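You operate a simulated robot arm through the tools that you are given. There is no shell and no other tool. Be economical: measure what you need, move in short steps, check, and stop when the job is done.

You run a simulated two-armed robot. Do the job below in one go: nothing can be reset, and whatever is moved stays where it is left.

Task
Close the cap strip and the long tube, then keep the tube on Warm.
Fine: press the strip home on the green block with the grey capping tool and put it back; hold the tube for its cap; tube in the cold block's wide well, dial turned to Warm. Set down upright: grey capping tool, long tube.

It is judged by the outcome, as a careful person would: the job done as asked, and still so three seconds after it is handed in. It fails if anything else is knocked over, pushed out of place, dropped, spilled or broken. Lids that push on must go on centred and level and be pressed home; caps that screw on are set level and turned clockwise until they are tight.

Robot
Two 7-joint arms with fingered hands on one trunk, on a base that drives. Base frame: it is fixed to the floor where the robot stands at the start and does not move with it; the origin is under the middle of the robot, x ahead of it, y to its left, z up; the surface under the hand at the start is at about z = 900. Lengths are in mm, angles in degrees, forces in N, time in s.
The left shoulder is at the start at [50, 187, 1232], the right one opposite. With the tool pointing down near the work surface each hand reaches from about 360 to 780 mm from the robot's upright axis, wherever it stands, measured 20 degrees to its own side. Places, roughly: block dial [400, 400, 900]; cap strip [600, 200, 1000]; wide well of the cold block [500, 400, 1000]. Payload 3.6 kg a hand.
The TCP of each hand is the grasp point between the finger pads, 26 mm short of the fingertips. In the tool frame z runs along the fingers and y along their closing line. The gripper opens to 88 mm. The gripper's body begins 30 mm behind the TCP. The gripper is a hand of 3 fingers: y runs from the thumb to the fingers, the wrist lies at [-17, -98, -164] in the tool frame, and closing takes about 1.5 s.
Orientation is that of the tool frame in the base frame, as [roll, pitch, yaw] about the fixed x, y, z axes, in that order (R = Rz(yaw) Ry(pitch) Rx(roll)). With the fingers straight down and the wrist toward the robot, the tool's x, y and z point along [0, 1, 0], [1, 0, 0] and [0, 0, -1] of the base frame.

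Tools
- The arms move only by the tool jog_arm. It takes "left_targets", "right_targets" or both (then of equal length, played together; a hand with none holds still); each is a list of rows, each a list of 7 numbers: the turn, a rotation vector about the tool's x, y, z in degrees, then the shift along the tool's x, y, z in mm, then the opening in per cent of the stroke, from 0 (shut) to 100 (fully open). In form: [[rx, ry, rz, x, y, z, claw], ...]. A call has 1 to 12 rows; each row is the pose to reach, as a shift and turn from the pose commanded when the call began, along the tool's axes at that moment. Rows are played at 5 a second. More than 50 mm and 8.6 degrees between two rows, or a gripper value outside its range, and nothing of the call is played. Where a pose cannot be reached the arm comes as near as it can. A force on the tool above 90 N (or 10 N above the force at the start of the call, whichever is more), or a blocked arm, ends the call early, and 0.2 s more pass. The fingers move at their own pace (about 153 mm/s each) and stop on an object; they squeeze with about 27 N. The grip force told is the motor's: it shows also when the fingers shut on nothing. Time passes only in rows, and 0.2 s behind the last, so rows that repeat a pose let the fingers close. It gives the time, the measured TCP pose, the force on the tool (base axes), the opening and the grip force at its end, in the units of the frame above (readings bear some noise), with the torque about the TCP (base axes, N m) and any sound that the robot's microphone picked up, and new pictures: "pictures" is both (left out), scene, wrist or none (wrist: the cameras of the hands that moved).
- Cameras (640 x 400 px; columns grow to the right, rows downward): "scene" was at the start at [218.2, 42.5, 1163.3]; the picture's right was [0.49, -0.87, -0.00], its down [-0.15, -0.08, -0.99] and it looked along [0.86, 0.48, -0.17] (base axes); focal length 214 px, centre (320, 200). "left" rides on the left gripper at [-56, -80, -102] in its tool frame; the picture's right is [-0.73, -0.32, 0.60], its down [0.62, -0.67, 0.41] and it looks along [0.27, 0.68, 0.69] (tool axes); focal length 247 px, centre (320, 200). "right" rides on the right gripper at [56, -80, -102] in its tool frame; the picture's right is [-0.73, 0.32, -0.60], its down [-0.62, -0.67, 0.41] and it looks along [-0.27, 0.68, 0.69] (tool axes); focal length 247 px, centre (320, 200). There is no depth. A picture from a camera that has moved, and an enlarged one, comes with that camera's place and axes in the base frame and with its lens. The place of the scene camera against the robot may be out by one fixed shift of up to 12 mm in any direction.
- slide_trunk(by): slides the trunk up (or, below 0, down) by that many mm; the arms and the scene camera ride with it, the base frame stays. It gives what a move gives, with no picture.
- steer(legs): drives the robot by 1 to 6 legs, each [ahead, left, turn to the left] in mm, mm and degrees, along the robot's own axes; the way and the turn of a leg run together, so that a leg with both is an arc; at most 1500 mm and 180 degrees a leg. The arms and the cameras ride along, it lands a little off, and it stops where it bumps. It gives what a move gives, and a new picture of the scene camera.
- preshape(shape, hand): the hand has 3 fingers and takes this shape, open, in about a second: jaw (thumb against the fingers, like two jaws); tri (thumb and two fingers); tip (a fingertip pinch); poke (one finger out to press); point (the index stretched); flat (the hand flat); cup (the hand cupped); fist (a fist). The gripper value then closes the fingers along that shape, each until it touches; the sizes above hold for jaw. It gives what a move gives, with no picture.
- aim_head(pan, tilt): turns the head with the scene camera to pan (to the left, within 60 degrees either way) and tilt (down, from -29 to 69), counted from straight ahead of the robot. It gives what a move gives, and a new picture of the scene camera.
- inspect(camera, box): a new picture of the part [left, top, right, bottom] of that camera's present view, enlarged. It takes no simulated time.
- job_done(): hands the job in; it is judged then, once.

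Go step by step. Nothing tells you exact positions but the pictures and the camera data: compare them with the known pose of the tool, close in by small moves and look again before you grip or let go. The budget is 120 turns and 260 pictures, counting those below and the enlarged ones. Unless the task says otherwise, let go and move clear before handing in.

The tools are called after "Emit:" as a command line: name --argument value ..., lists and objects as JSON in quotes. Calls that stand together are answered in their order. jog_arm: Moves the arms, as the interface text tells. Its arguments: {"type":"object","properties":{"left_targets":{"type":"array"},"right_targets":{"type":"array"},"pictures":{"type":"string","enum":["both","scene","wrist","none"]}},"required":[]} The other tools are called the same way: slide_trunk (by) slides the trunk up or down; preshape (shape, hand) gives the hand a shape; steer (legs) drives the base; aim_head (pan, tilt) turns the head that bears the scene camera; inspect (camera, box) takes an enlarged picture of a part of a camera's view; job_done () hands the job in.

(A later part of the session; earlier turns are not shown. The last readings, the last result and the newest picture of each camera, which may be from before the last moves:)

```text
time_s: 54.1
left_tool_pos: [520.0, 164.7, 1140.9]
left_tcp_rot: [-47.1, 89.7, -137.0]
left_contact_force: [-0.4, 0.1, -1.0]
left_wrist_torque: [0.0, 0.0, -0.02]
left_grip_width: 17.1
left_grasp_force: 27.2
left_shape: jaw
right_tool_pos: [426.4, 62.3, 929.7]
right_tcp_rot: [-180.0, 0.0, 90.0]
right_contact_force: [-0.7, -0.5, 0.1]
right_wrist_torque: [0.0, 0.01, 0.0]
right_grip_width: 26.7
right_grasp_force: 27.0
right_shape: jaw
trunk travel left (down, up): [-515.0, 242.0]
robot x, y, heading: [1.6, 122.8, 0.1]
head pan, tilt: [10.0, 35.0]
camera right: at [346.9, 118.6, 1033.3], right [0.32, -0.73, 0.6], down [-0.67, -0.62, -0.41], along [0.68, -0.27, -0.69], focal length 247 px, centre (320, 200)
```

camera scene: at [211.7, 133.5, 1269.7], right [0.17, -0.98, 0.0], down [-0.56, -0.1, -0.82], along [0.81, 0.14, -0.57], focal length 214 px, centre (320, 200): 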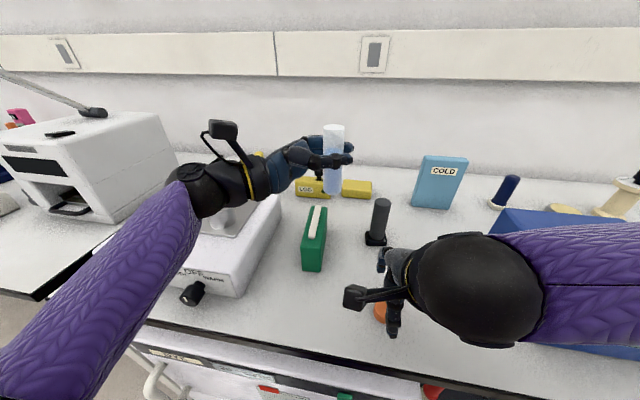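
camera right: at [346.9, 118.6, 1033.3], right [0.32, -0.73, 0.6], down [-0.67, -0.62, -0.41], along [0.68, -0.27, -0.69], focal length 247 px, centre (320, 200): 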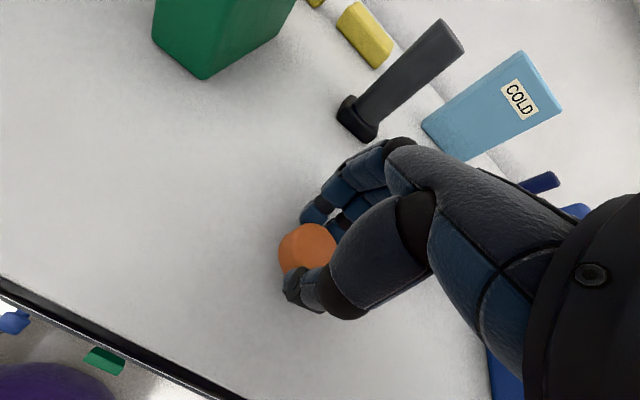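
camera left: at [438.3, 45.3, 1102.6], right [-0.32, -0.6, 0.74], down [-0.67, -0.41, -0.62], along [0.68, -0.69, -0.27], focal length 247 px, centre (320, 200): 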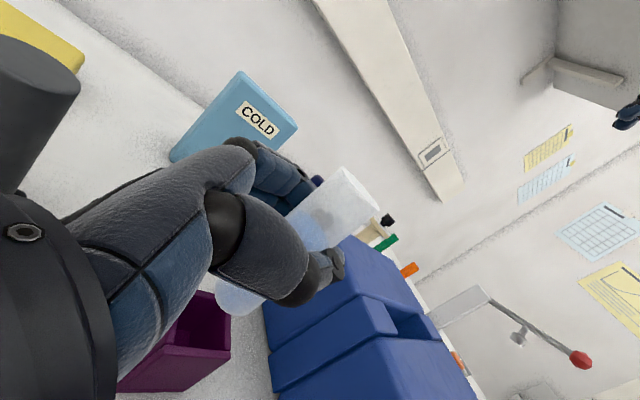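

The cap is gripped. I lift it and look at how it and the tube sit.

Emit:
jog_arm --right_targets '[[0, 0, 0, 0, 0, -10, 0], [0, 0, 0, 0, 0, -40, 0], [0, 0, 0, 0, 0, -80, 0], [0, 0, 0, 0, 0, -120, 0], [0, 0, 0, 0, 0, -165, 0], [0, 0, 0, 0, 0, -205, 0], [0, 0, 0, 0, 0, -250, 0], [0, 0, 0, 0, 0, -290, 0], [0, 0, 0, 0, 0, -290, 0]]'

Emit:
inspect --camera "scene" --box '[270, 60, 470, 260]'

Emit:
inspect --camera "left" --box '[0, 0, 640, 400]'

```text
time_s: 56.1
left_tool_pos: [520.8, 165.1, 1140.4]
left_tcp_rot: [-48.3, 89.8, -138.3]
left_contact_force: [0.4, -0.4, -1.0]
left_wrist_torque: [-0.02, 0.02, 0.0]
left_grip_width: 17.0
left_grasp_force: 26.8
left_shape: jaw
right_tool_pos: [426.2, 62.8, 1219.6]
right_tcp_rot: [-180.0, 0.1, 90.1]
right_contact_force: [0.4, 0.7, 0.5]
right_wrist_torque: [0.0, -0.02, -0.04]
right_grip_width: 26.9
right_grasp_force: 27.1
right_shape: jaw
trunk travel left (down, up): [-515.0, 242.0]
robot x, y, heading: [-3.1, 119.7, -0.0]
head pan, tilt: [10.0, 35.0]
camera scene: at [212.1, 133.5, 1269.6], right [0.17, -0.98, 0.0], down [-0.57, -0.1, -0.82], along [0.81, 0.14, -0.57], focal length 214 px, centre (320, 200)
camera right: at [347.5, 118.6, 1322.8], right [0.32, -0.73, 0.6], down [-0.67, -0.62, -0.41], along [0.68, -0.27, -0.69], focal length 247 px, centre (320, 200)
```

scene: 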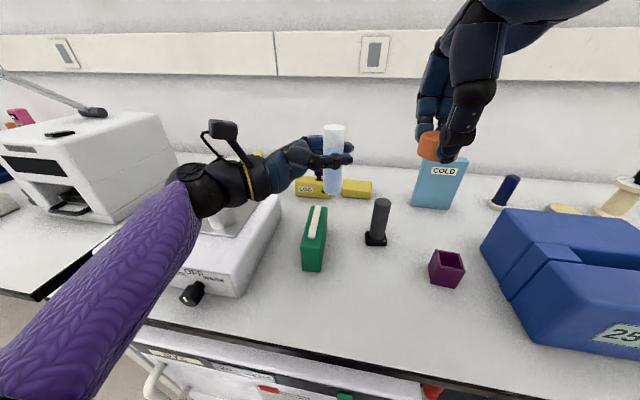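
right: 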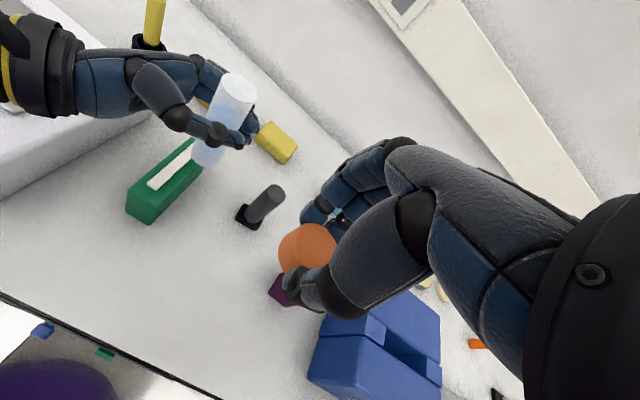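

```text
2.00 times, centred on (370, 160) of scene
camera zoom: at [212.1, 133.5, 1269.6], right [0.17, -0.98, 0.0], down [-0.57, -0.1, -0.82], along [0.81, 0.14, -0.57], focal length 429 px, centre (220, 280)
```

zoom: 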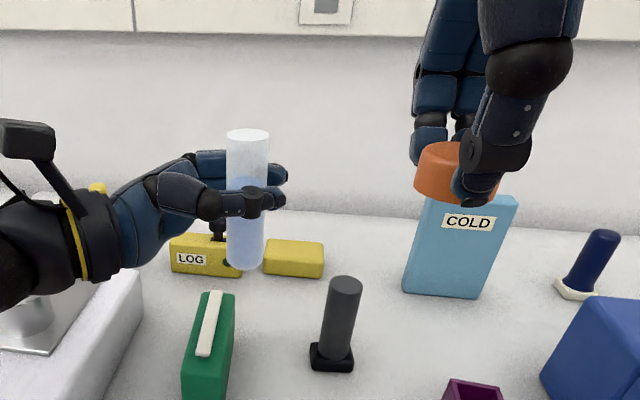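

```text
1.00 times, centred on (320, 200) of left (not enlarged: the box is as wide or as high as the picture)
camera zoom: at [438.8, 267.5, 1197.3], right [-0.31, -0.6, 0.74], down [-0.67, -0.41, -0.62], along [0.68, -0.69, -0.27], focal length 247 px, centre (320, 200)
```

zoom: 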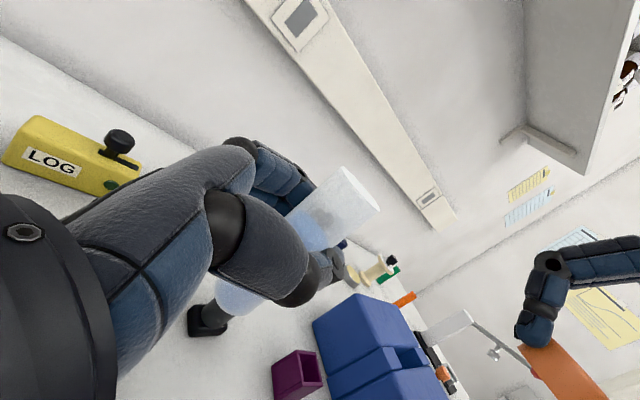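

Tube top is near (525,168,1180), maybe leaning a little. I'll zoom to measure its tilt and the cap's.

Emit:
inspect --camera "left" --box '[190, 150, 400, 330]'

Emit:
inspect --camera "right" --box '[170, 40, 290, 180]'

Emit:
inspect --camera "scene" --box '[300, 110, 370, 210]'

Emit:
inspect --camera "scene" --box '[390, 100, 490, 200]'

```text
2.22 times, centred on (295, 240) of left
camera zoom: at [438.8, 267.5, 1197.3], right [-0.31, -0.6, 0.74], down [-0.67, -0.41, -0.62], along [0.68, -0.69, -0.27], focal length 549 px, centre (376, 111)
```

zoom: 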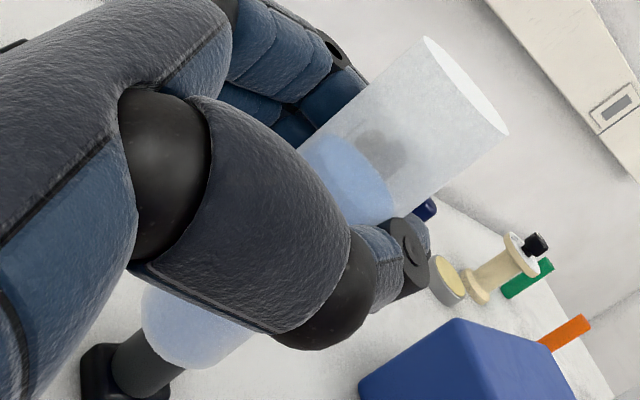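

```text
2.86 times, centred on (230, 110) of right
camera zoom: at [347.5, 118.6, 1322.8], right [0.32, -0.73, 0.6], down [-0.67, -0.62, -0.41], along [0.68, -0.27, -0.69], focal length 706 px, centre (577, 457)
```

zoom: 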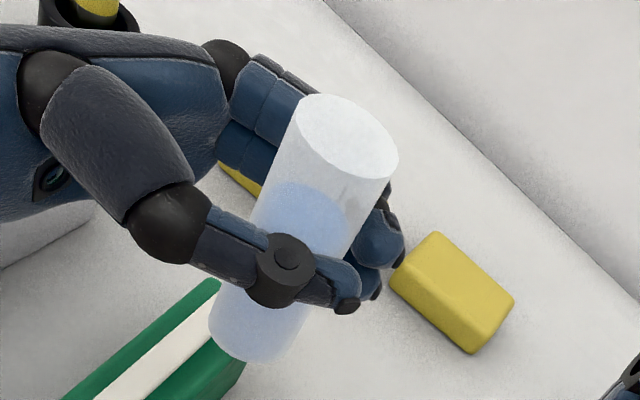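

```text
4.00 times, centred on (335, 160) of scene
camera zoom: at [212.1, 133.5, 1269.6], right [0.17, -0.98, 0.0], down [-0.57, -0.1, -0.82], along [0.81, 0.14, -0.57], focal length 858 px, centre (260, 360)
```

zoom: 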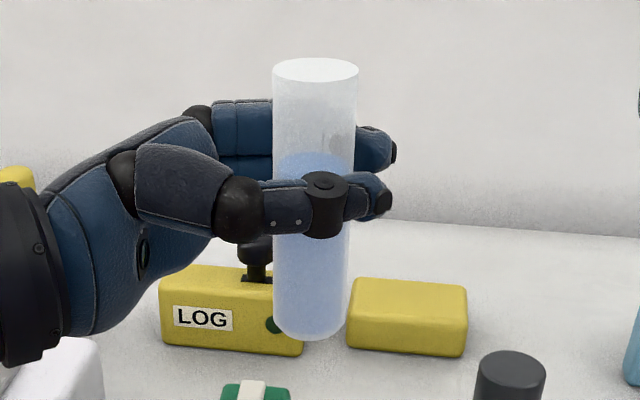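

```text
4.00 times, centred on (440, 150) of scene
camera zoom: at [212.1, 133.5, 1269.6], right [0.17, -0.98, 0.0], down [-0.57, -0.1, -0.82], along [0.81, 0.14, -0.57], focal length 858 px, centre (-160, 400)
```

zoom: 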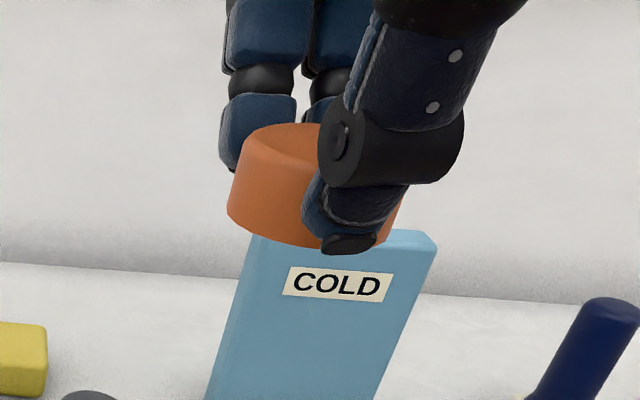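

Emit:
inspect --camera "right" --box '[240, 180, 380, 320]'

Emit:
inspect --camera "left" --box '[480, 220, 640, 400]'

```text
2.86 times, centred on (310, 250) of right
camera zoom: at [347.5, 118.6, 1322.8], right [0.32, -0.73, 0.6], down [-0.67, -0.62, -0.41], along [0.68, -0.27, -0.69], focal length 706 px, centre (349, 57)
```

zoom: 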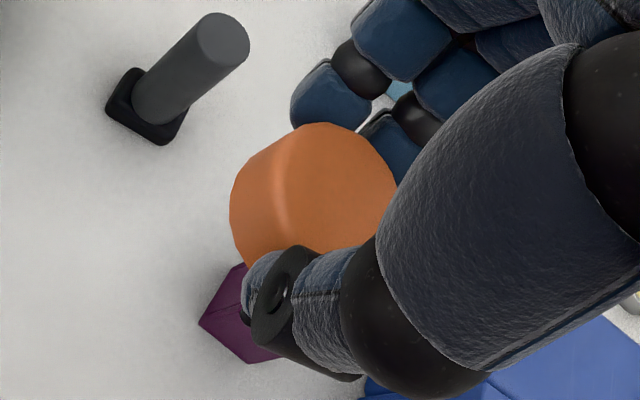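

```text
2.22 times, centred on (560, 310) of left
camera zoom: at [438.8, 267.5, 1197.3], right [-0.31, -0.6, 0.74], down [-0.67, -0.41, -0.62], along [0.68, -0.69, -0.27], focal length 549 px, centre (-213, -44)
```

zoom: 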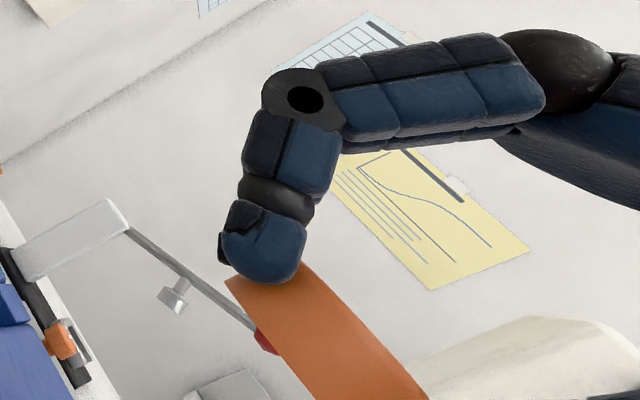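

The cap is level and centred about 2 mm ahead of the TCP. I bring it above the tube mouth.

Emit:
jog_arm --right_targets '[[0, 0, 0, 5, 5, -16, 0], [0, 0, 0, 30, 28, -18, 0], [0, 0, 0, 58, 52, -18, 0], [0, 0, 0, 85, 78, -18, 0], [0, 0, 0, 106, 96, -18, 0], [0, 0, 0, 106, 96, -18, 0]]'

Emit:
inspect --camera "scene" --box '[290, 70, 390, 170]'

Emit:
inspect --camera "left" --box '[260, 60, 460, 240]'

Emit:
inspect --camera "right" --box '[200, 170, 400, 350]'

```text
time_s: 57.5
left_tool_pos: [519.0, 163.9, 1141.5]
left_tcp_rot: [-50.6, 89.7, -140.5]
left_contact_force: [-0.6, -0.3, -0.4]
left_wrist_torque: [0.01, -0.04, -0.01]
left_grip_width: 17.5
left_grasp_force: 26.9
left_shape: jaw
right_tool_pos: [522.4, 168.8, 1239.1]
right_tcp_rot: [179.9, 0.0, 90.0]
right_contact_force: [-0.1, -0.3, -0.4]
right_wrist_torque: [0.02, -0.01, -0.02]
right_grip_width: 26.8
right_grasp_force: 27.1
right_shape: jaw
trunk travel left (down, up): [-515.0, 242.0]
robot x, y, heading: [-2.8, 121.4, 0.1]
head pan, tilt: [10.0, 35.0]
camera scene: at [211.8, 133.1, 1269.7], right [0.17, -0.98, 0.0], down [-0.56, -0.1, -0.82], along [0.81, 0.14, -0.57], focal length 214 px, centre (320, 200)
camera right: at [443.2, 224.3, 1340.3], right [0.32, -0.73, 0.6], down [-0.67, -0.62, -0.41], along [0.68, -0.27, -0.69], focal length 247 px, centre (320, 200)
```

scene: 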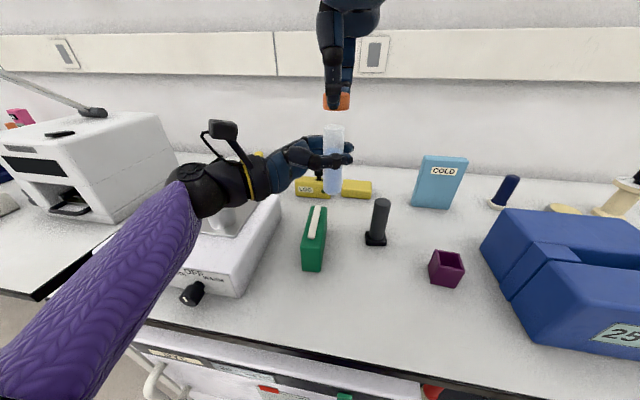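
right: 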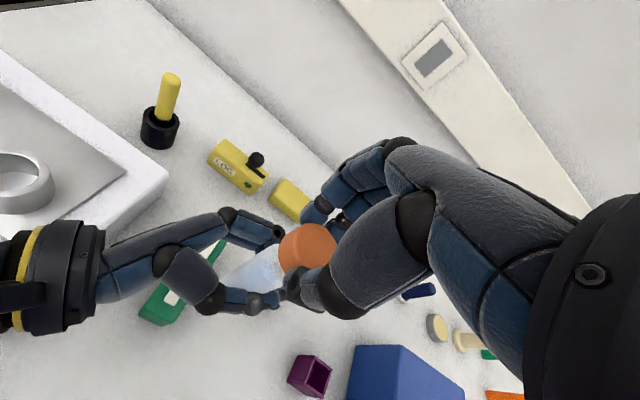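

```text
4.00 times, centred on (340, 120) of scene
camera zoom: at [211.8, 133.1, 1269.7], right [0.17, -0.98, 0.0], down [-0.56, -0.1, -0.82], along [0.81, 0.14, -0.57], focal length 858 px, centre (240, 520)
```

zoom: 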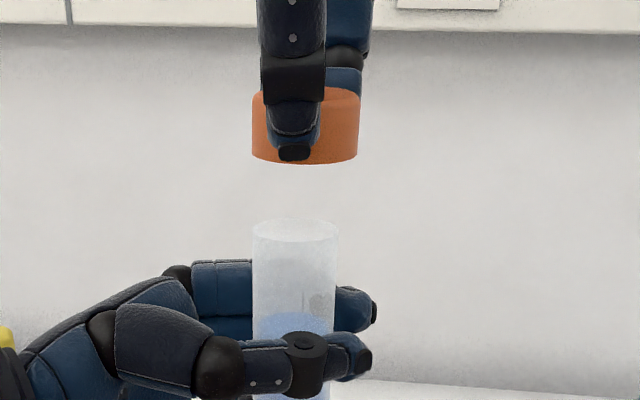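

```text
2.22 times, centred on (360, 150) of left
camera zoom: at [438.5, 267.1, 1197.5], right [-0.32, -0.6, 0.74], down [-0.67, -0.41, -0.62], along [0.68, -0.69, -0.27], focal length 549 px, centre (231, 311)
```

zoom: 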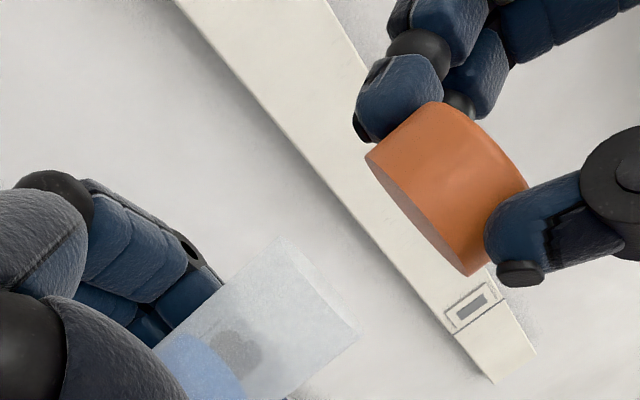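

```text
2.22 times, centred on (300, 260) of right
camera zoom: at [443.2, 224.3, 1340.3], right [0.32, -0.73, 0.6], down [-0.67, -0.62, -0.41], along [0.68, -0.27, -0.69], focal length 549 px, centre (364, 67)
```

zoom: 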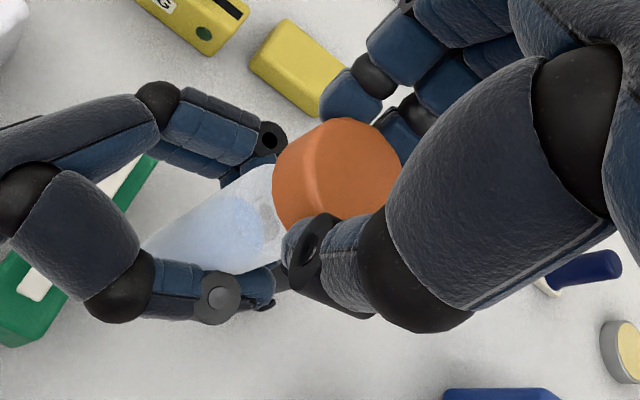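

Scene and left views say the cap sits about 3 mm too far right. I correct and lower to just above the rim.

Emit:
jog_arm --right_targets '[[0, 0, 0, 2.8, 0.7, 0, 0], [0, 0, 0, 2.8, 0.7, 12, 0], [0, 0, 0, 2.8, 0.7, 22, 0], [0, 0, 0, 2.8, 0.7, 22, 0]]' --pictures "none"

Emit:
inspect --camera "scene" --box '[300, 80, 370, 150]'

Emit:
inspect --camera "left" --box '[280, 90, 430, 230]'

```text
time_s: 58.5
left_tool_pos: [519.9, 164.9, 1141.2]
left_tcp_rot: [-40.7, 89.6, -130.6]
left_contact_force: [-0.9, 0.2, 0.1]
left_wrist_torque: [-0.02, -0.04, 0.0]
left_grip_width: 17.1
left_grasp_force: 26.6
left_shape: jaw
right_tool_pos: [523.3, 170.7, 1214.2]
right_tcp_rot: [-180.0, -0.1, 89.9]
right_contact_force: [-0.8, -0.5, -0.2]
right_wrist_torque: [-0.06, 0.02, -0.01]
right_grip_width: 26.8
right_grasp_force: 26.7
right_shape: jaw
trunk travel left (down, up): [-515.0, 242.0]
robot x, y, heading: [1.5, 123.2, -0.1]
head pan, tilt: [10.0, 35.0]
```

```text
5.71 times, centred on (335, 115) of scene
camera zoom: at [211.9, 133.6, 1269.7], right [0.17, -0.98, 0.0], down [-0.57, -0.1, -0.82], along [0.81, 0.14, -0.57], focal length 1226 px, centre (234, 686)
```

zoom: 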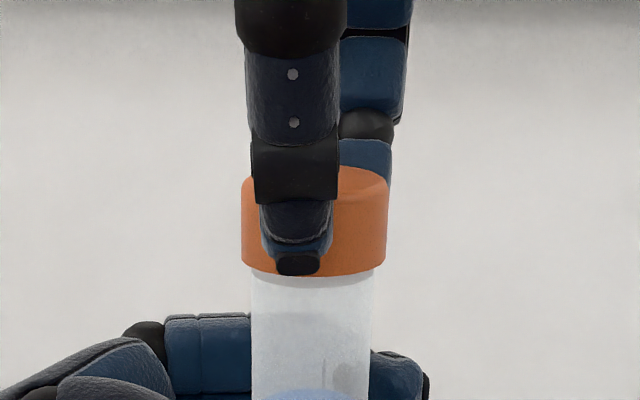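

```text
2.86 times, centred on (355, 160) of left
camera zoom: at [438.6, 267.6, 1197.5], right [-0.31, -0.6, 0.74], down [-0.67, -0.42, -0.62], along [0.68, -0.69, -0.27], focal length 706 px, centre (220, 314)
```

zoom: 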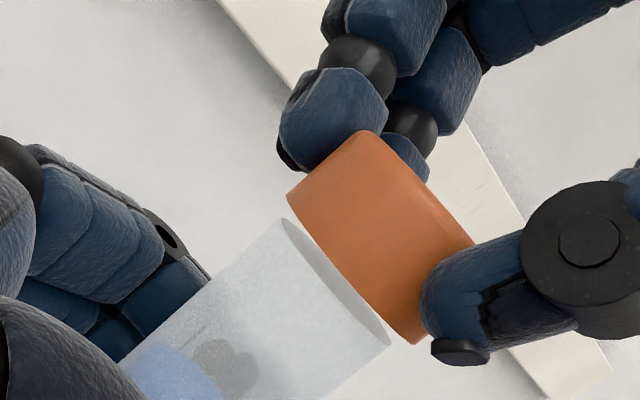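

The cap is coaxial and level with the tube within half a millimetre. I lower it onto the rim gently.

Emit:
jog_arm --right_targets '[[0, 0, 0, 0, 0, 2, 0], [0, 0, 0, 0, 0, 4, 0], [0, 0, 0, 0, 0, 5.5, 0], [0, 0, 0, 0, 0, 7, 0], [0, 0, 0, 0, 0, 7, 0]]' --pictures "none"

Emit:
inspect --camera "left" --box '[280, 90, 430, 230]'

```text
time_s: 59.7
left_tool_pos: [520.5, 165.5, 1138.1]
left_tcp_rot: [-63.7, 89.7, -153.6]
left_contact_force: [4.0, -1.6, -15.1]
left_wrist_torque: [0.0, 0.15, -0.02]
left_grip_width: 17.3
left_grasp_force: 26.9
left_shape: jaw
right_tool_pos: [522.2, 172.4, 1210.0]
right_tcp_rot: [179.9, -0.1, 90.0]
right_contact_force: [-3.2, 0.6, 14.7]
right_wrist_torque: [0.0, 0.12, -0.04]
right_grip_width: 27.3
right_grasp_force: 26.8
right_shape: jaw
trunk travel left (down, up): [-515.0, 242.0]
robot x, y, heading: [-1.3, 121.1, 0.0]
head pan, tilt: [10.0, 35.0]
```

```text
2.86 times, centred on (355, 160) of left
camera zoom: at [438.5, 267.6, 1196.1], right [-0.31, -0.6, 0.74], down [-0.67, -0.41, -0.62], along [0.68, -0.69, -0.27], focal length 706 px, centre (220, 314)
```

zoom: 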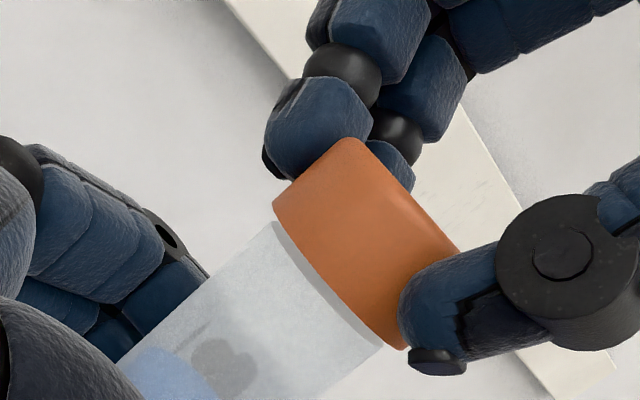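

The cap rests on the rim (15 N). I turn it clockwise about its own centre with a light press, watching torque and sounds.

Emit:
jog_arm --right_targets '[[0, 0, 8, 0.2, 0.35, 0, 0], [0, 0, 16, 0.4, 0.75, 0, 0], [0, 0, 24, 0.6, 1.2, 0.2, 0], [0, 0, 32, 0.7, 1.6, 0.3, 0], [0, 0, 40, 0.7, 2.1, 0.4, 0], [0, 0, 48, 0.6, 2.5, 0.5, 0], [0, 0, 56, 0.5, 3, 0.6, 0], [0, 0, 64, 0.4, 3.4, 0.7, 0], [0, 0, 72, 0.1, 3.8, 0.8, 0], [0, 0, 80, -0.1, 4.1, 0.9, 0], [0, 0, 80, -0.1, 4.1, 0.9, 0]]' --pictures "scene"

Emit:
inspect --camera "left" --box '[280, 90, 430, 230]'

```text
time_s: 62.1
left_tool_pos: [519.0, 163.4, 1139.9]
left_tcp_rot: [-49.8, 89.7, -139.8]
left_contact_force: [-1.2, -16.9, -18.3]
left_wrist_torque: [0.08, -0.05, -0.08]
left_grip_width: 15.2
left_grasp_force: 27.0
left_shape: jaw
right_tool_pos: [517.7, 154.9, 1207.9]
right_tcp_rot: [-179.8, -0.3, 12.5]
right_contact_force: [0.7, 15.7, 17.5]
right_wrist_torque: [1.15, 0.01, 0.09]
right_grip_width: 29.3
right_grasp_force: 27.1
right_shape: jaw
right hand out of reach, approached as far as the arm can: row 9, 10, 11
trunk travel left (down, up): [-515.0, 242.0]
robot x, y, heading: [0.7, 120.3, -0.2]
head pan, tilt: [10.0, 35.0]
camera scene: at [211.9, 133.2, 1269.7], right [0.17, -0.98, 0.0], down [-0.57, -0.1, -0.82], along [0.81, 0.14, -0.57], focal length 214 px, centre (320, 200)
```

scene: 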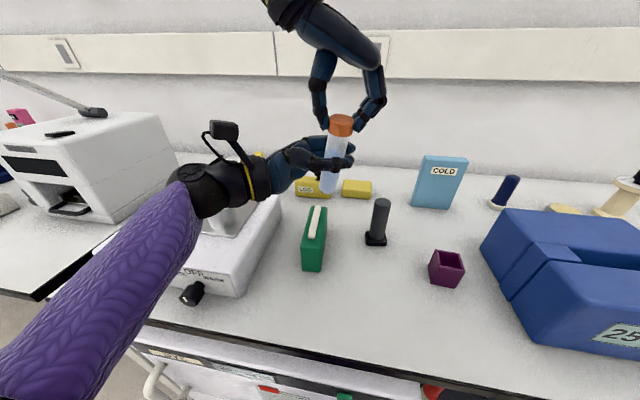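

```text
2.86 times, centred on (355, 160) of left
camera zoom: at [438.4, 266.2, 1197.0], right [-0.32, -0.6, 0.74], down [-0.67, -0.41, -0.62], along [0.67, -0.69, -0.27], focal length 706 px, centre (220, 314)
```

zoom: 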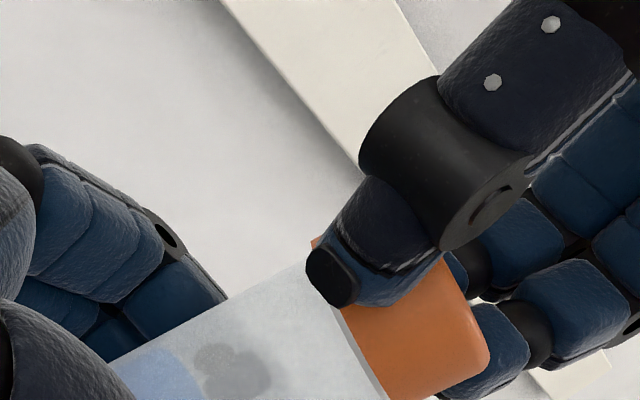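

The right arm ran out of reach in the last part and pulled the tube aside. I turn back some 24° so the arm is in reach again and check.

Emit:
jog_arm --right_targets '[[0, 0, -8, 0, 0, 0, 0], [0, 0, -16, 0, 0, 0, 0], [0, 0, -24, 0, 0, 0, 0], [0, 0, -24, 0, 0, 0, 0]]' --pictures "scene"

```text
time_s: 63.1
left_tool_pos: [521.1, 166.0, 1139.9]
left_tcp_rot: [-39.6, 89.7, -129.4]
left_contact_force: [3.1, -11.8, -15.8]
left_wrist_torque: [0.07, -0.04, 0.0]
left_grip_width: 15.8
left_grasp_force: 27.4
left_shape: jaw
right_tool_pos: [518.1, 154.7, 1207.7]
right_tcp_rot: [180.0, 0.0, 34.0]
right_contact_force: [-3.0, 12.4, 14.0]
right_wrist_torque: [0.85, 0.19, 0.09]
right_grip_width: 29.4
right_grasp_force: 26.7
right_shape: jaw
trunk travel left (down, up): [-515.0, 242.0]
robot x, y, heading: [0.2, 119.2, -0.2]
head pan, tilt: [10.0, 35.0]
camera scene: at [211.9, 133.9, 1269.7], right [0.17, -0.98, 0.0], down [-0.57, -0.1, -0.82], along [0.81, 0.14, -0.57], focal length 214 px, centre (320, 200)
```

scene: 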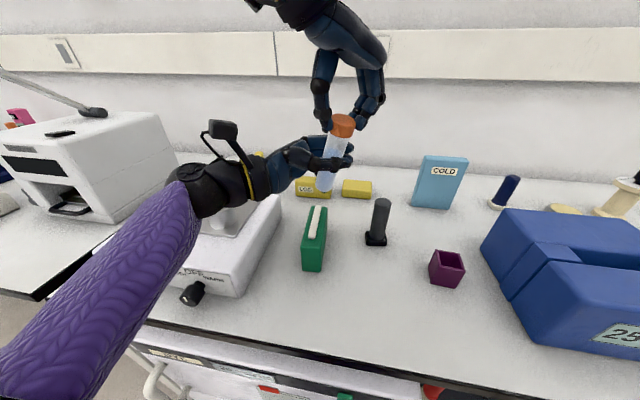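

Commanded pose was reset to the measured one, so I bring the cap back by (+7,+18) mm to stand the tube upright again.

Emit:
jog_arm --right_targets '[[0, 0, 0, 4, -2.8, 0, 0], [0, 0, 0, 8, -5.5, 0, 0], [0, 0, 0, 12, -8.3, 0, 0], [0, 0, 0, 16, -11, 0, 0], [0, 0, 0, 16, -11, 0, 0]]' --pictures "none"

Emit:
inspect --camera "scene" --box '[290, 90, 390, 200]'

Emit:
inspect --camera "left" --box '[180, 90, 430, 330]'

```text
time_s: 64.3
left_tool_pos: [520.5, 164.2, 1143.1]
left_tcp_rot: [3.8, 89.7, -86.1]
left_contact_force: [0.6, -3.8, -3.6]
left_wrist_torque: [-0.04, 0.04, -0.03]
left_grip_width: 12.8
left_grasp_force: 26.9
left_shape: jaw
right_tool_pos: [525.7, 172.2, 1205.1]
right_tcp_rot: [180.0, 0.2, 33.9]
right_contact_force: [-0.5, 2.5, 3.3]
right_wrist_torque: [0.16, 0.03, 0.0]
right_grip_width: 27.7
right_grasp_force: 27.5
right_shape: jaw
trunk travel left (down, up): [-515.0, 242.0]
robot x, y, heading: [-0.1, 125.0, 0.1]
head pan, tilt: [10.0, 35.0]
```

```text
3.64 times, centred on (340, 145) of scene
camera zoom: at [211.9, 133.5, 1269.7], right [0.17, -0.98, 0.0], down [-0.57, -0.1, -0.82], along [0.81, 0.14, -0.57], focal length 780 px, centre (247, 400)
```

zoom: 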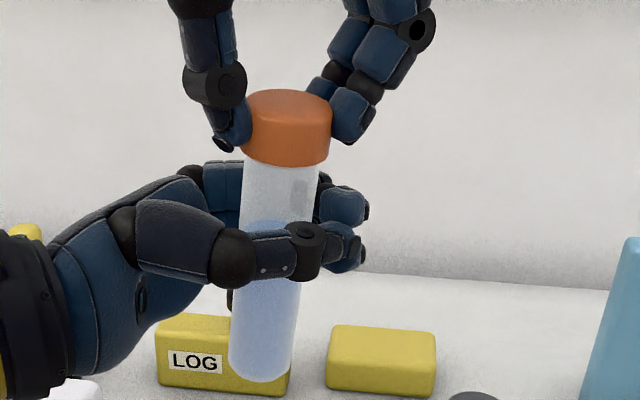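

```text
1.67 times, centred on (305, 210) of left
camera zoom: at [438.7, 267.5, 1198.6], right [-0.32, -0.6, 0.74], down [-0.66, -0.42, -0.62], along [0.68, -0.69, -0.26], focal length 412 px, centre (345, 183)
```

zoom: 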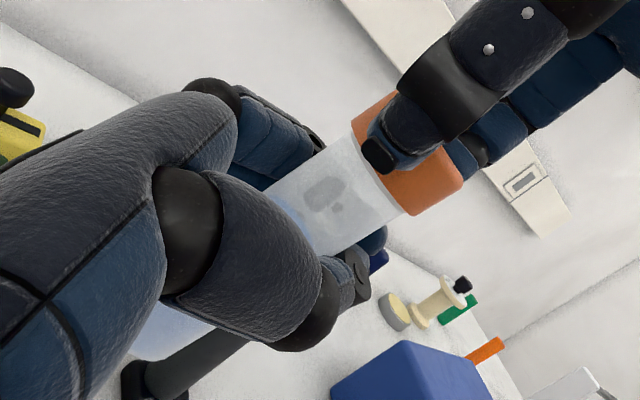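

The cap sits on the tube coaxially, but the tube leans about 6° to the right in the left hand. I release the cap and lift the right hand to re-measure.

Emit:
jog_arm --right_targets '[[0, 0, 0, 0, 0, 0, 40], [0, 0, 0, 0, 0, 0, 60], [0, 0, 0, 0, 0, 0, 85], [0, 0, 0, 0, 0, 0, 100], [0, 0, 0, 0, 0, -20, 100], [0, 0, 0, 0, 0, -50, 100], [0, 0, 0, 0, 0, -80, 100]]' --pictures "wrist"

Emit:
inspect --camera "scene" --box '[290, 90, 390, 200]'

Emit:
inspect --camera "left" --box '[180, 90, 430, 330]'

```text
time_s: 65.9
left_tool_pos: [520.5, 164.7, 1140.6]
left_tcp_rot: [-14.7, 89.8, -104.5]
left_contact_force: [-0.8, -0.3, -0.5]
left_wrist_torque: [0.01, 0.0, -0.03]
left_grip_width: 11.8
left_grasp_force: 27.2
left_shape: jaw
right_tool_pos: [524.2, 173.3, 1286.3]
right_tcp_rot: [-180.0, 0.1, 34.1]
right_contact_force: [-0.1, 0.2, -0.5]
right_wrist_torque: [0.0, -0.01, 0.02]
right_grip_width: 87.8
right_grasp_force: 0.1
right_shape: jaw
trunk travel left (down, up): [-515.0, 242.0]
robot x, y, heading: [1.1, 122.9, -0.1]
head pan, tilt: [10.0, 35.0]
camera right: at [527.1, 269.8, 1389.6], right [-0.43, -0.67, 0.6], down [-0.89, 0.2, -0.41], along [0.16, -0.71, -0.69], focal length 247 px, centre (320, 200)
```

right: 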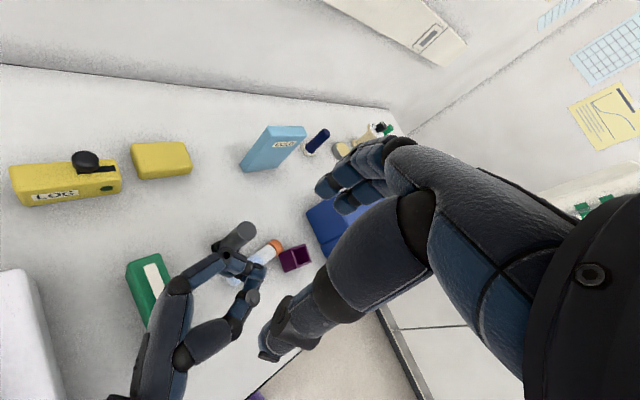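

```text
3.64 times, centred on (340, 145) of scene
camera zoom: at [211.4, 133.7, 1269.8], right [0.17, -0.98, 0.0], down [-0.56, -0.1, -0.82], along [0.81, 0.14, -0.57], focal length 780 px, centre (247, 400)
```

zoom: 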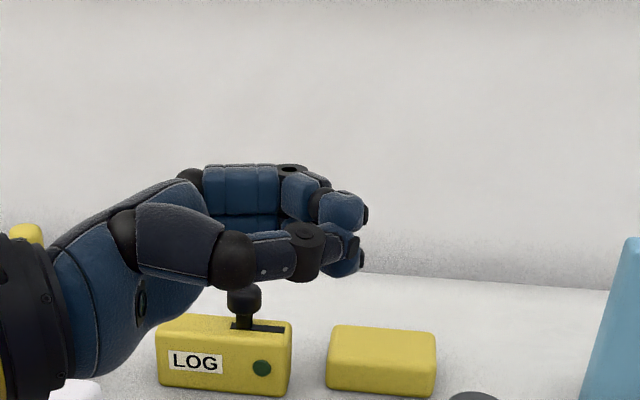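

```text
1.67 times, centred on (305, 210) of left
camera zoom: at [438.2, 267.7, 1197.6], right [-0.32, -0.6, 0.74], down [-0.67, -0.41, -0.62], along [0.68, -0.69, -0.27], focal length 412 px, centre (345, 183)
```

zoom: 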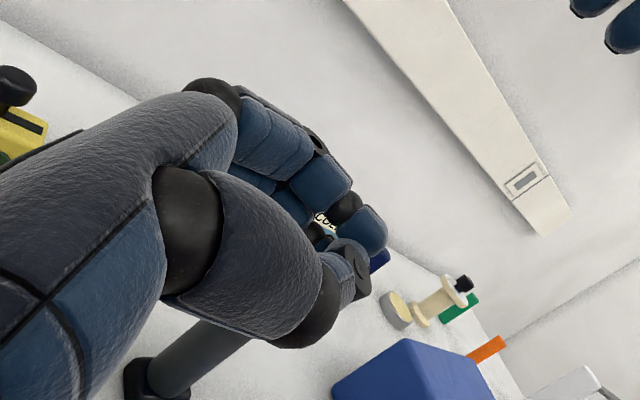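

The tube slipped out of the left hand when I released. I must see where it went.

Emit:
inspect --camera "right" --box '[120, 200, 340, 340]'

Emit:
aim_head --pan -5 --tilt 50

```text
2.86 times, centred on (230, 270) of right
camera zoom: at [527.1, 269.8, 1389.6], right [-0.43, -0.67, 0.6], down [-0.89, 0.2, -0.41], along [0.16, -0.71, -0.69], focal length 706 px, centre (577, 0)
```

zoom: 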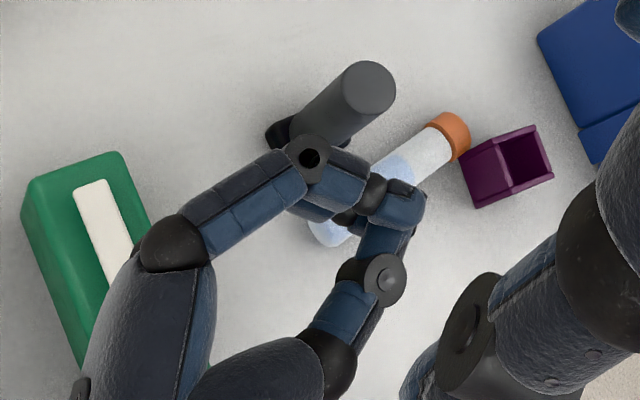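

```text
time_s: 66.7
left_tool_pos: [518.8, 165.6, 1141.3]
left_tcp_rot: [-42.5, 89.7, -132.4]
left_contact_force: [0.8, -0.4, -0.1]
left_wrist_torque: [0.0, 0.03, -0.02]
left_grip_width: 11.8
left_grasp_force: 26.8
left_shape: jaw
right_tool_pos: [524.5, 172.6, 1285.5]
right_tcp_rot: [-179.9, 0.0, 34.0]
right_contact_force: [0.1, -0.1, -0.1]
right_wrist_torque: [-0.02, -0.01, 0.01]
right_grip_width: 87.7
right_grasp_force: 0.1
right_shape: jaw
trunk travel left (down, up): [-515.0, 242.0]
robot x, y, heading: [2.1, 123.6, 0.2]
head pan, tilt: [-5.0, 50.0]
camera scene: at [201.9, 111.8, 1248.0], right [-0.09, -1.0, 0.0], down [-0.76, 0.07, -0.64], along [0.64, -0.06, -0.77], focal length 214 px, centre (320, 200)
```

scene: 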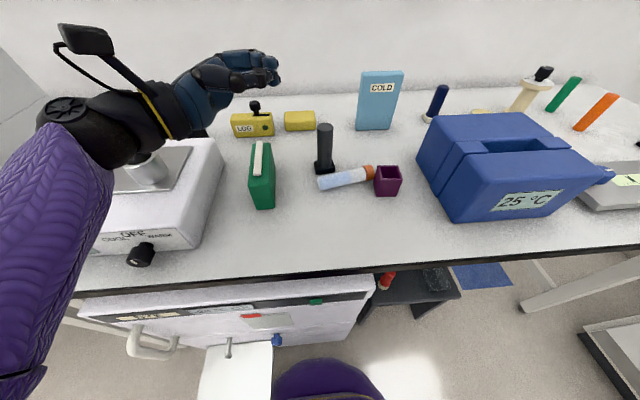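

The tube lies on the bench with its cap still on and its liquid inside, near (550,25), and nothing else was knocked over. I will pick it up with the left hand from above, so first I turn the left hand down and clear the right one.

Emit:
jog_arm --left_targets '[[0, 7.5, 0, 0, 0, 0, 30], [0, 15, 0, 0, 0, 0, 60], [0, 22.5, 0, 0, 0, 0, 100], [0, 30, 0, 0, 0, 0, 100], [0, 37.5, 0, 0, 0, 0, 100], [0, 45, 0, 0, 0, 0, 100], [0, 52.5, 0, 0, 0, 0, 100], [0, 60, 0, 0, 0, 0, 100], [0, 67.5, 0, 0, 0, 0, 100], [0, 75, 0, 0, 0, 0, 100], [0, 82.5, 0, 0, 0, 0, 100], [0, 90, 0, 0, 0, 0, 100]]' --right_targets '[[0, 0, -4.7, -8, 12, -5, 100], [0, 0, -9.4, -16, 24, -10, 100], [0, 0, -14.1, -24, 36, -15, 100], [0, 0, -18.8, -32, 47, -20, 100], [0, 0, -23.5, -40, 59, -25, 100], [0, 0, -28, -48, 71, -30, 100], [0, 0, -32.7, -56, 83, -35, 100], [0, 0, -37.4, -64, 95, -40, 100], [0, 0, -42, -72, 107, -45, 100], [0, 0, -46.7, -80, 119, -50, 100], [0, 0, -51.3, -88, 130, -55, 100], [0, 0, -56, -95, 141, -60, 100]]' --pictures "scene"

```text
time_s: 69.3
left_tool_pos: [520.9, 164.8, 1141.3]
left_tcp_rot: [-179.8, 0.1, 90.2]
left_contact_force: [0.0, 0.8, 0.2]
left_wrist_torque: [0.03, -0.03, 0.03]
left_grip_width: 87.4
left_grasp_force: 0.1
left_shape: jaw
right_tool_pos: [526.2, 2.1, 1347.3]
right_tcp_rot: [180.0, -0.1, 90.0]
right_contact_force: [-1.0, 1.3, 0.3]
right_wrist_torque: [0.01, -0.01, -0.03]
right_grip_width: 87.6
right_grasp_force: 0.1
right_shape: jaw
trunk travel left (down, up): [-515.0, 242.0]
robot x, y, heading: [3.0, 121.8, 0.3]
head pan, tilt: [-5.0, 50.0]
camera scene: at [201.8, 110.6, 1248.0], right [-0.09, -1.0, 0.0], down [-0.76, 0.07, -0.64], along [0.64, -0.06, -0.77], focal length 214 px, centre (320, 200)
```

scene: 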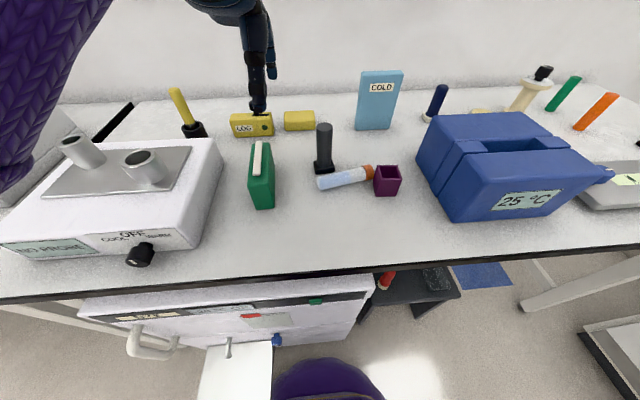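

Emit:
steer --legs '[[0, -130, 0]]'

Emit:
inspect --camera "left" --box '[0, 0, 640, 400]'

Emit:
inspect --camera "scene" --box '[180, 90, 380, 240]'

```text
time_s: 70.6
left_tool_pos: [519.7, 33.4, 1141.3]
left_tcp_rot: [-179.8, 0.2, 90.1]
left_contact_force: [0.1, -0.4, 1.2]
left_wrist_torque: [0.01, 0.01, 0.02]
left_grip_width: 87.7
left_grasp_force: 0.1
left_shape: jaw
right_tool_pos: [525.2, -128.2, 1347.0]
right_tcp_rot: [-180.0, -0.2, 90.0]
right_contact_force: [-0.5, -0.5, -0.3]
right_wrist_torque: [0.03, 0.05, 0.03]
right_grip_width: 87.4
right_grasp_force: 0.1
right_shape: jaw
trunk travel left (down, up): [-515.0, 242.0]
robot x, y, heading: [1.5, -7.8, -0.1]
head pan, tilt: [-5.0, 50.0]
camera scene: at [201.7, -20.4, 1248.0], right [-0.09, -1.0, 0.0], down [-0.76, 0.07, -0.64], along [0.64, -0.06, -0.77], focal length 214 px, centre (320, 200)
```

scene: 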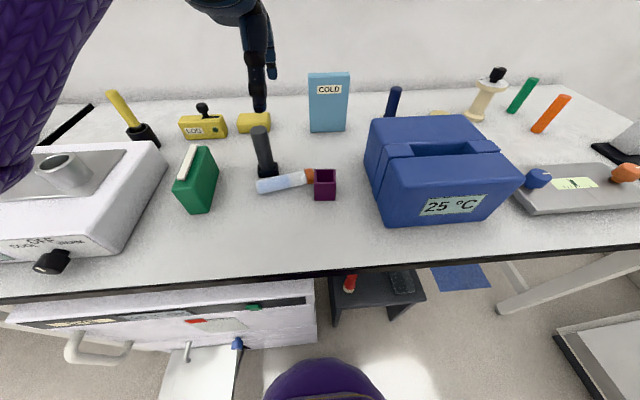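

```text
1.00 times, centred on (320, 200) of left (not enlarged: the box is as wide or as high as the picture)
camera zoom: at [439.2, -22.6, 1243.8], right [-0.32, -0.74, -0.6], down [-0.67, 0.62, -0.41], along [0.67, 0.27, -0.69], focal length 247 px, centre (320, 200)
```

zoom: 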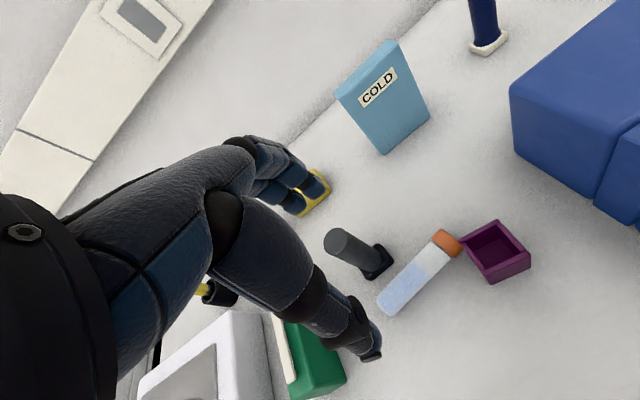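

```text
2.67 times, centred on (280, 165) of scene
camera zoom: at [201.7, -20.4, 1248.0], right [-0.09, -1.0, 0.0], down [-0.76, 0.07, -0.64], along [0.64, -0.06, -0.77], focal length 572 px, centre (427, 293)
```

zoom: 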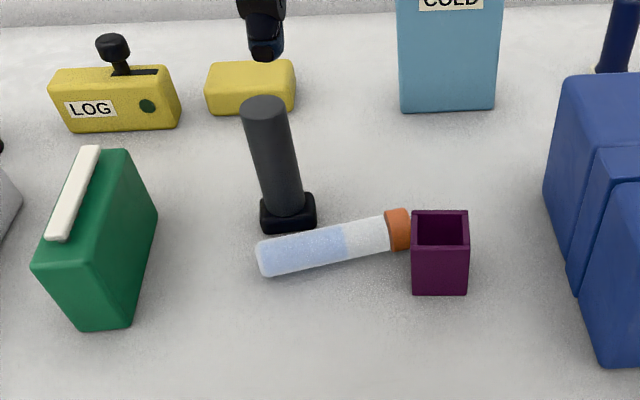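

The tube lies from about (538,85) to (558,−27). I aim the left hand at (550,20), turned 10° to match, with a narrower opening to miss the capping tool.

Emit:
jog_arm --left_targets '[[0, 0, -5, -7, 15, 10, 68], [0, 0, -10, -13, 30, 40, 68], [0, 0, -10, -13, 30, 80, 68], [0, 0, -10, -13, 30, 120, 68], [0, 0, -10, -13, 30, 150, 68], [0, 0, -10, -13, 30, 150, 68]]'

Emit:
inspect --camera "left" --box '[230, 120, 470, 340]'

```text
time_s: 72.0
left_tool_pos: [549.8, 19.7, 990.3]
left_tcp_rot: [-179.7, 0.1, 100.1]
left_contact_force: [0.5, 0.3, -0.1]
left_wrist_torque: [0.03, -0.03, -0.01]
left_grip_width: 60.2
left_grasp_force: 0.0
left_shape: jaw
right_tool_pos: [525.9, -128.2, 1346.6]
right_tcp_rot: [180.0, 0.0, 90.0]
right_contact_force: [-0.3, -0.5, 0.8]
right_wrist_torque: [-0.03, -0.04, -0.01]
right_grip_width: 87.4
right_grasp_force: 0.2
right_shape: jaw
trunk travel left (down, up): [-515.0, 242.0]
robot x, y, heading: [-0.1, -10.3, -0.2]
head pan, tilt: [-5.0, 50.0]
camera scene: at [201.8, -19.5, 1248.0], right [-0.09, -1.0, 0.0], down [-0.76, 0.07, -0.64], along [0.64, -0.06, -0.77], focal length 214 px, centre (320, 200)
camera left: at [480.2, -48.5, 1092.9], right [-0.19, -0.78, -0.6], down [-0.77, 0.5, -0.41], along [0.62, 0.38, -0.69], focal length 247 px, centre (320, 200)
```

scene: 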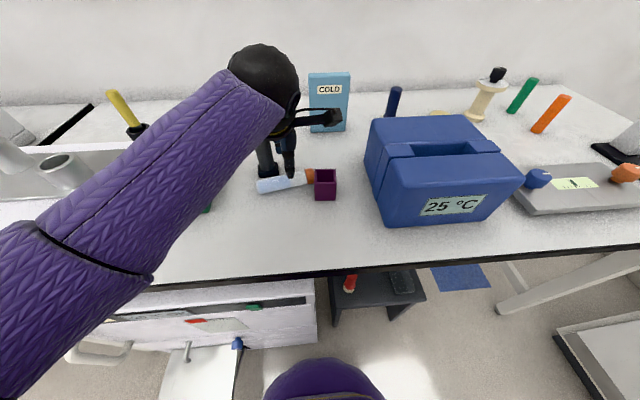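
left: 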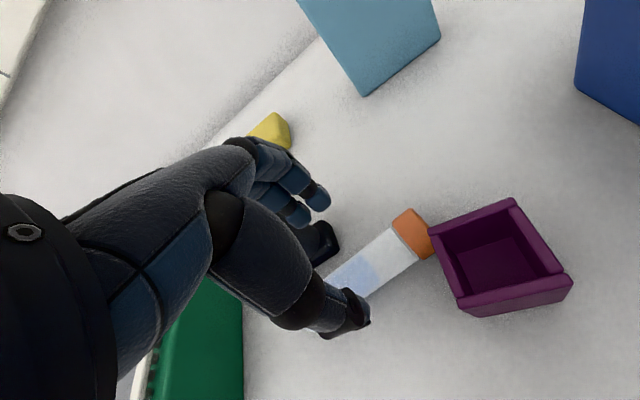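

```text
1.82 times, centred on (350, 230) of left
camera zoom: at [480.2, -48.5, 1092.9], right [-0.19, -0.78, -0.6], down [-0.77, 0.5, -0.41], along [0.62, 0.38, -0.69], focal length 449 px, centre (266, 146)
```

zoom: 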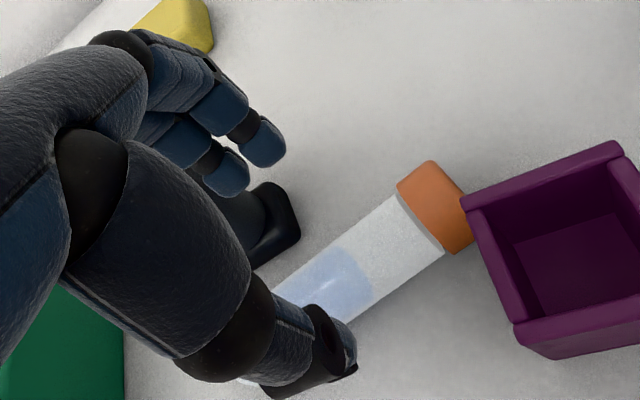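

Alignment is good; I shift 5 mm away from the capping tool's foot, narrow the opening, lower and close.

Emit:
jog_arm --left_targets '[[0, 0, 0, -5, 0, 0, 57], [0, 0, 0, -5, 0, 25, 57], [0, 0, 0, -5, 0, 48, 57], [0, 0, 0, -5, 0, 60, 57], [0, 0, 0, -5, 0, 60, 57]]' --pictures "none"

Emit:
inspect --camera "left" --box '[230, 120, 470, 340]'

Emit:
inspect --camera "scene" --box '[230, 110, 350, 210]'

```text
time_s: 73.2
left_tool_pos: [551.0, 18.3, 928.1]
left_tcp_rot: [-179.9, 0.0, 100.1]
left_contact_force: [-0.6, 0.4, 0.2]
left_wrist_torque: [-0.03, -0.02, 0.0]
left_grip_width: 50.5
left_grasp_force: 0.0
left_shape: jaw
right_tool_pos: [525.7, -128.0, 1346.8]
right_tcp_rot: [-180.0, 0.0, 90.0]
right_contact_force: [0.8, 0.2, 0.0]
right_wrist_torque: [-0.02, -0.06, 0.03]
right_grip_width: 87.8
right_grasp_force: 0.0
right_shape: jaw
trunk travel left (down, up): [-515.0, 242.0]
robot x, y, heading: [3.3, -10.2, 0.2]
head pan, tilt: [-5.0, 50.0]
```

```text
1.82 times, centred on (350, 230) of left
camera zoom: at [481.6, -51.5, 1032.1], right [-0.18, -0.78, -0.6], down [-0.77, 0.5, -0.41], along [0.62, 0.38, -0.69], focal length 449 px, centre (266, 146)
```

zoom: 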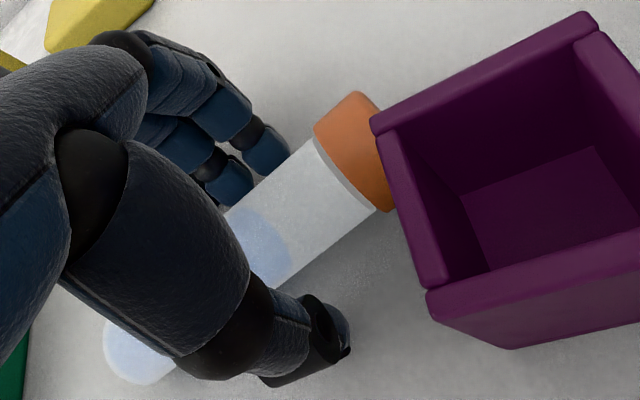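

```text
4.00 times, centred on (290, 160) of scene
camera zoom: at [201.7, -19.6, 1248.0], right [-0.09, -1.0, 0.0], down [-0.76, 0.07, -0.64], along [0.64, -0.06, -0.77], focal length 858 px, centre (440, 360)
```

zoom: 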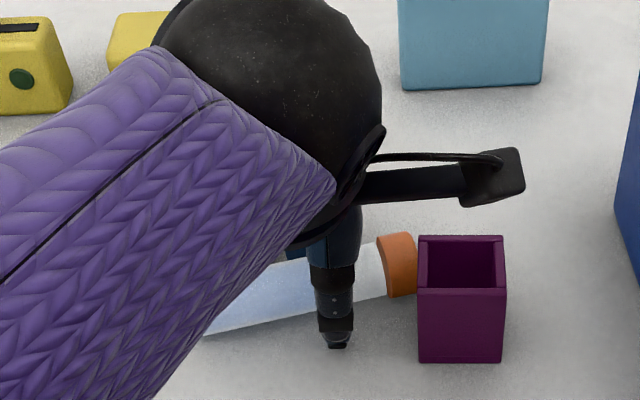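

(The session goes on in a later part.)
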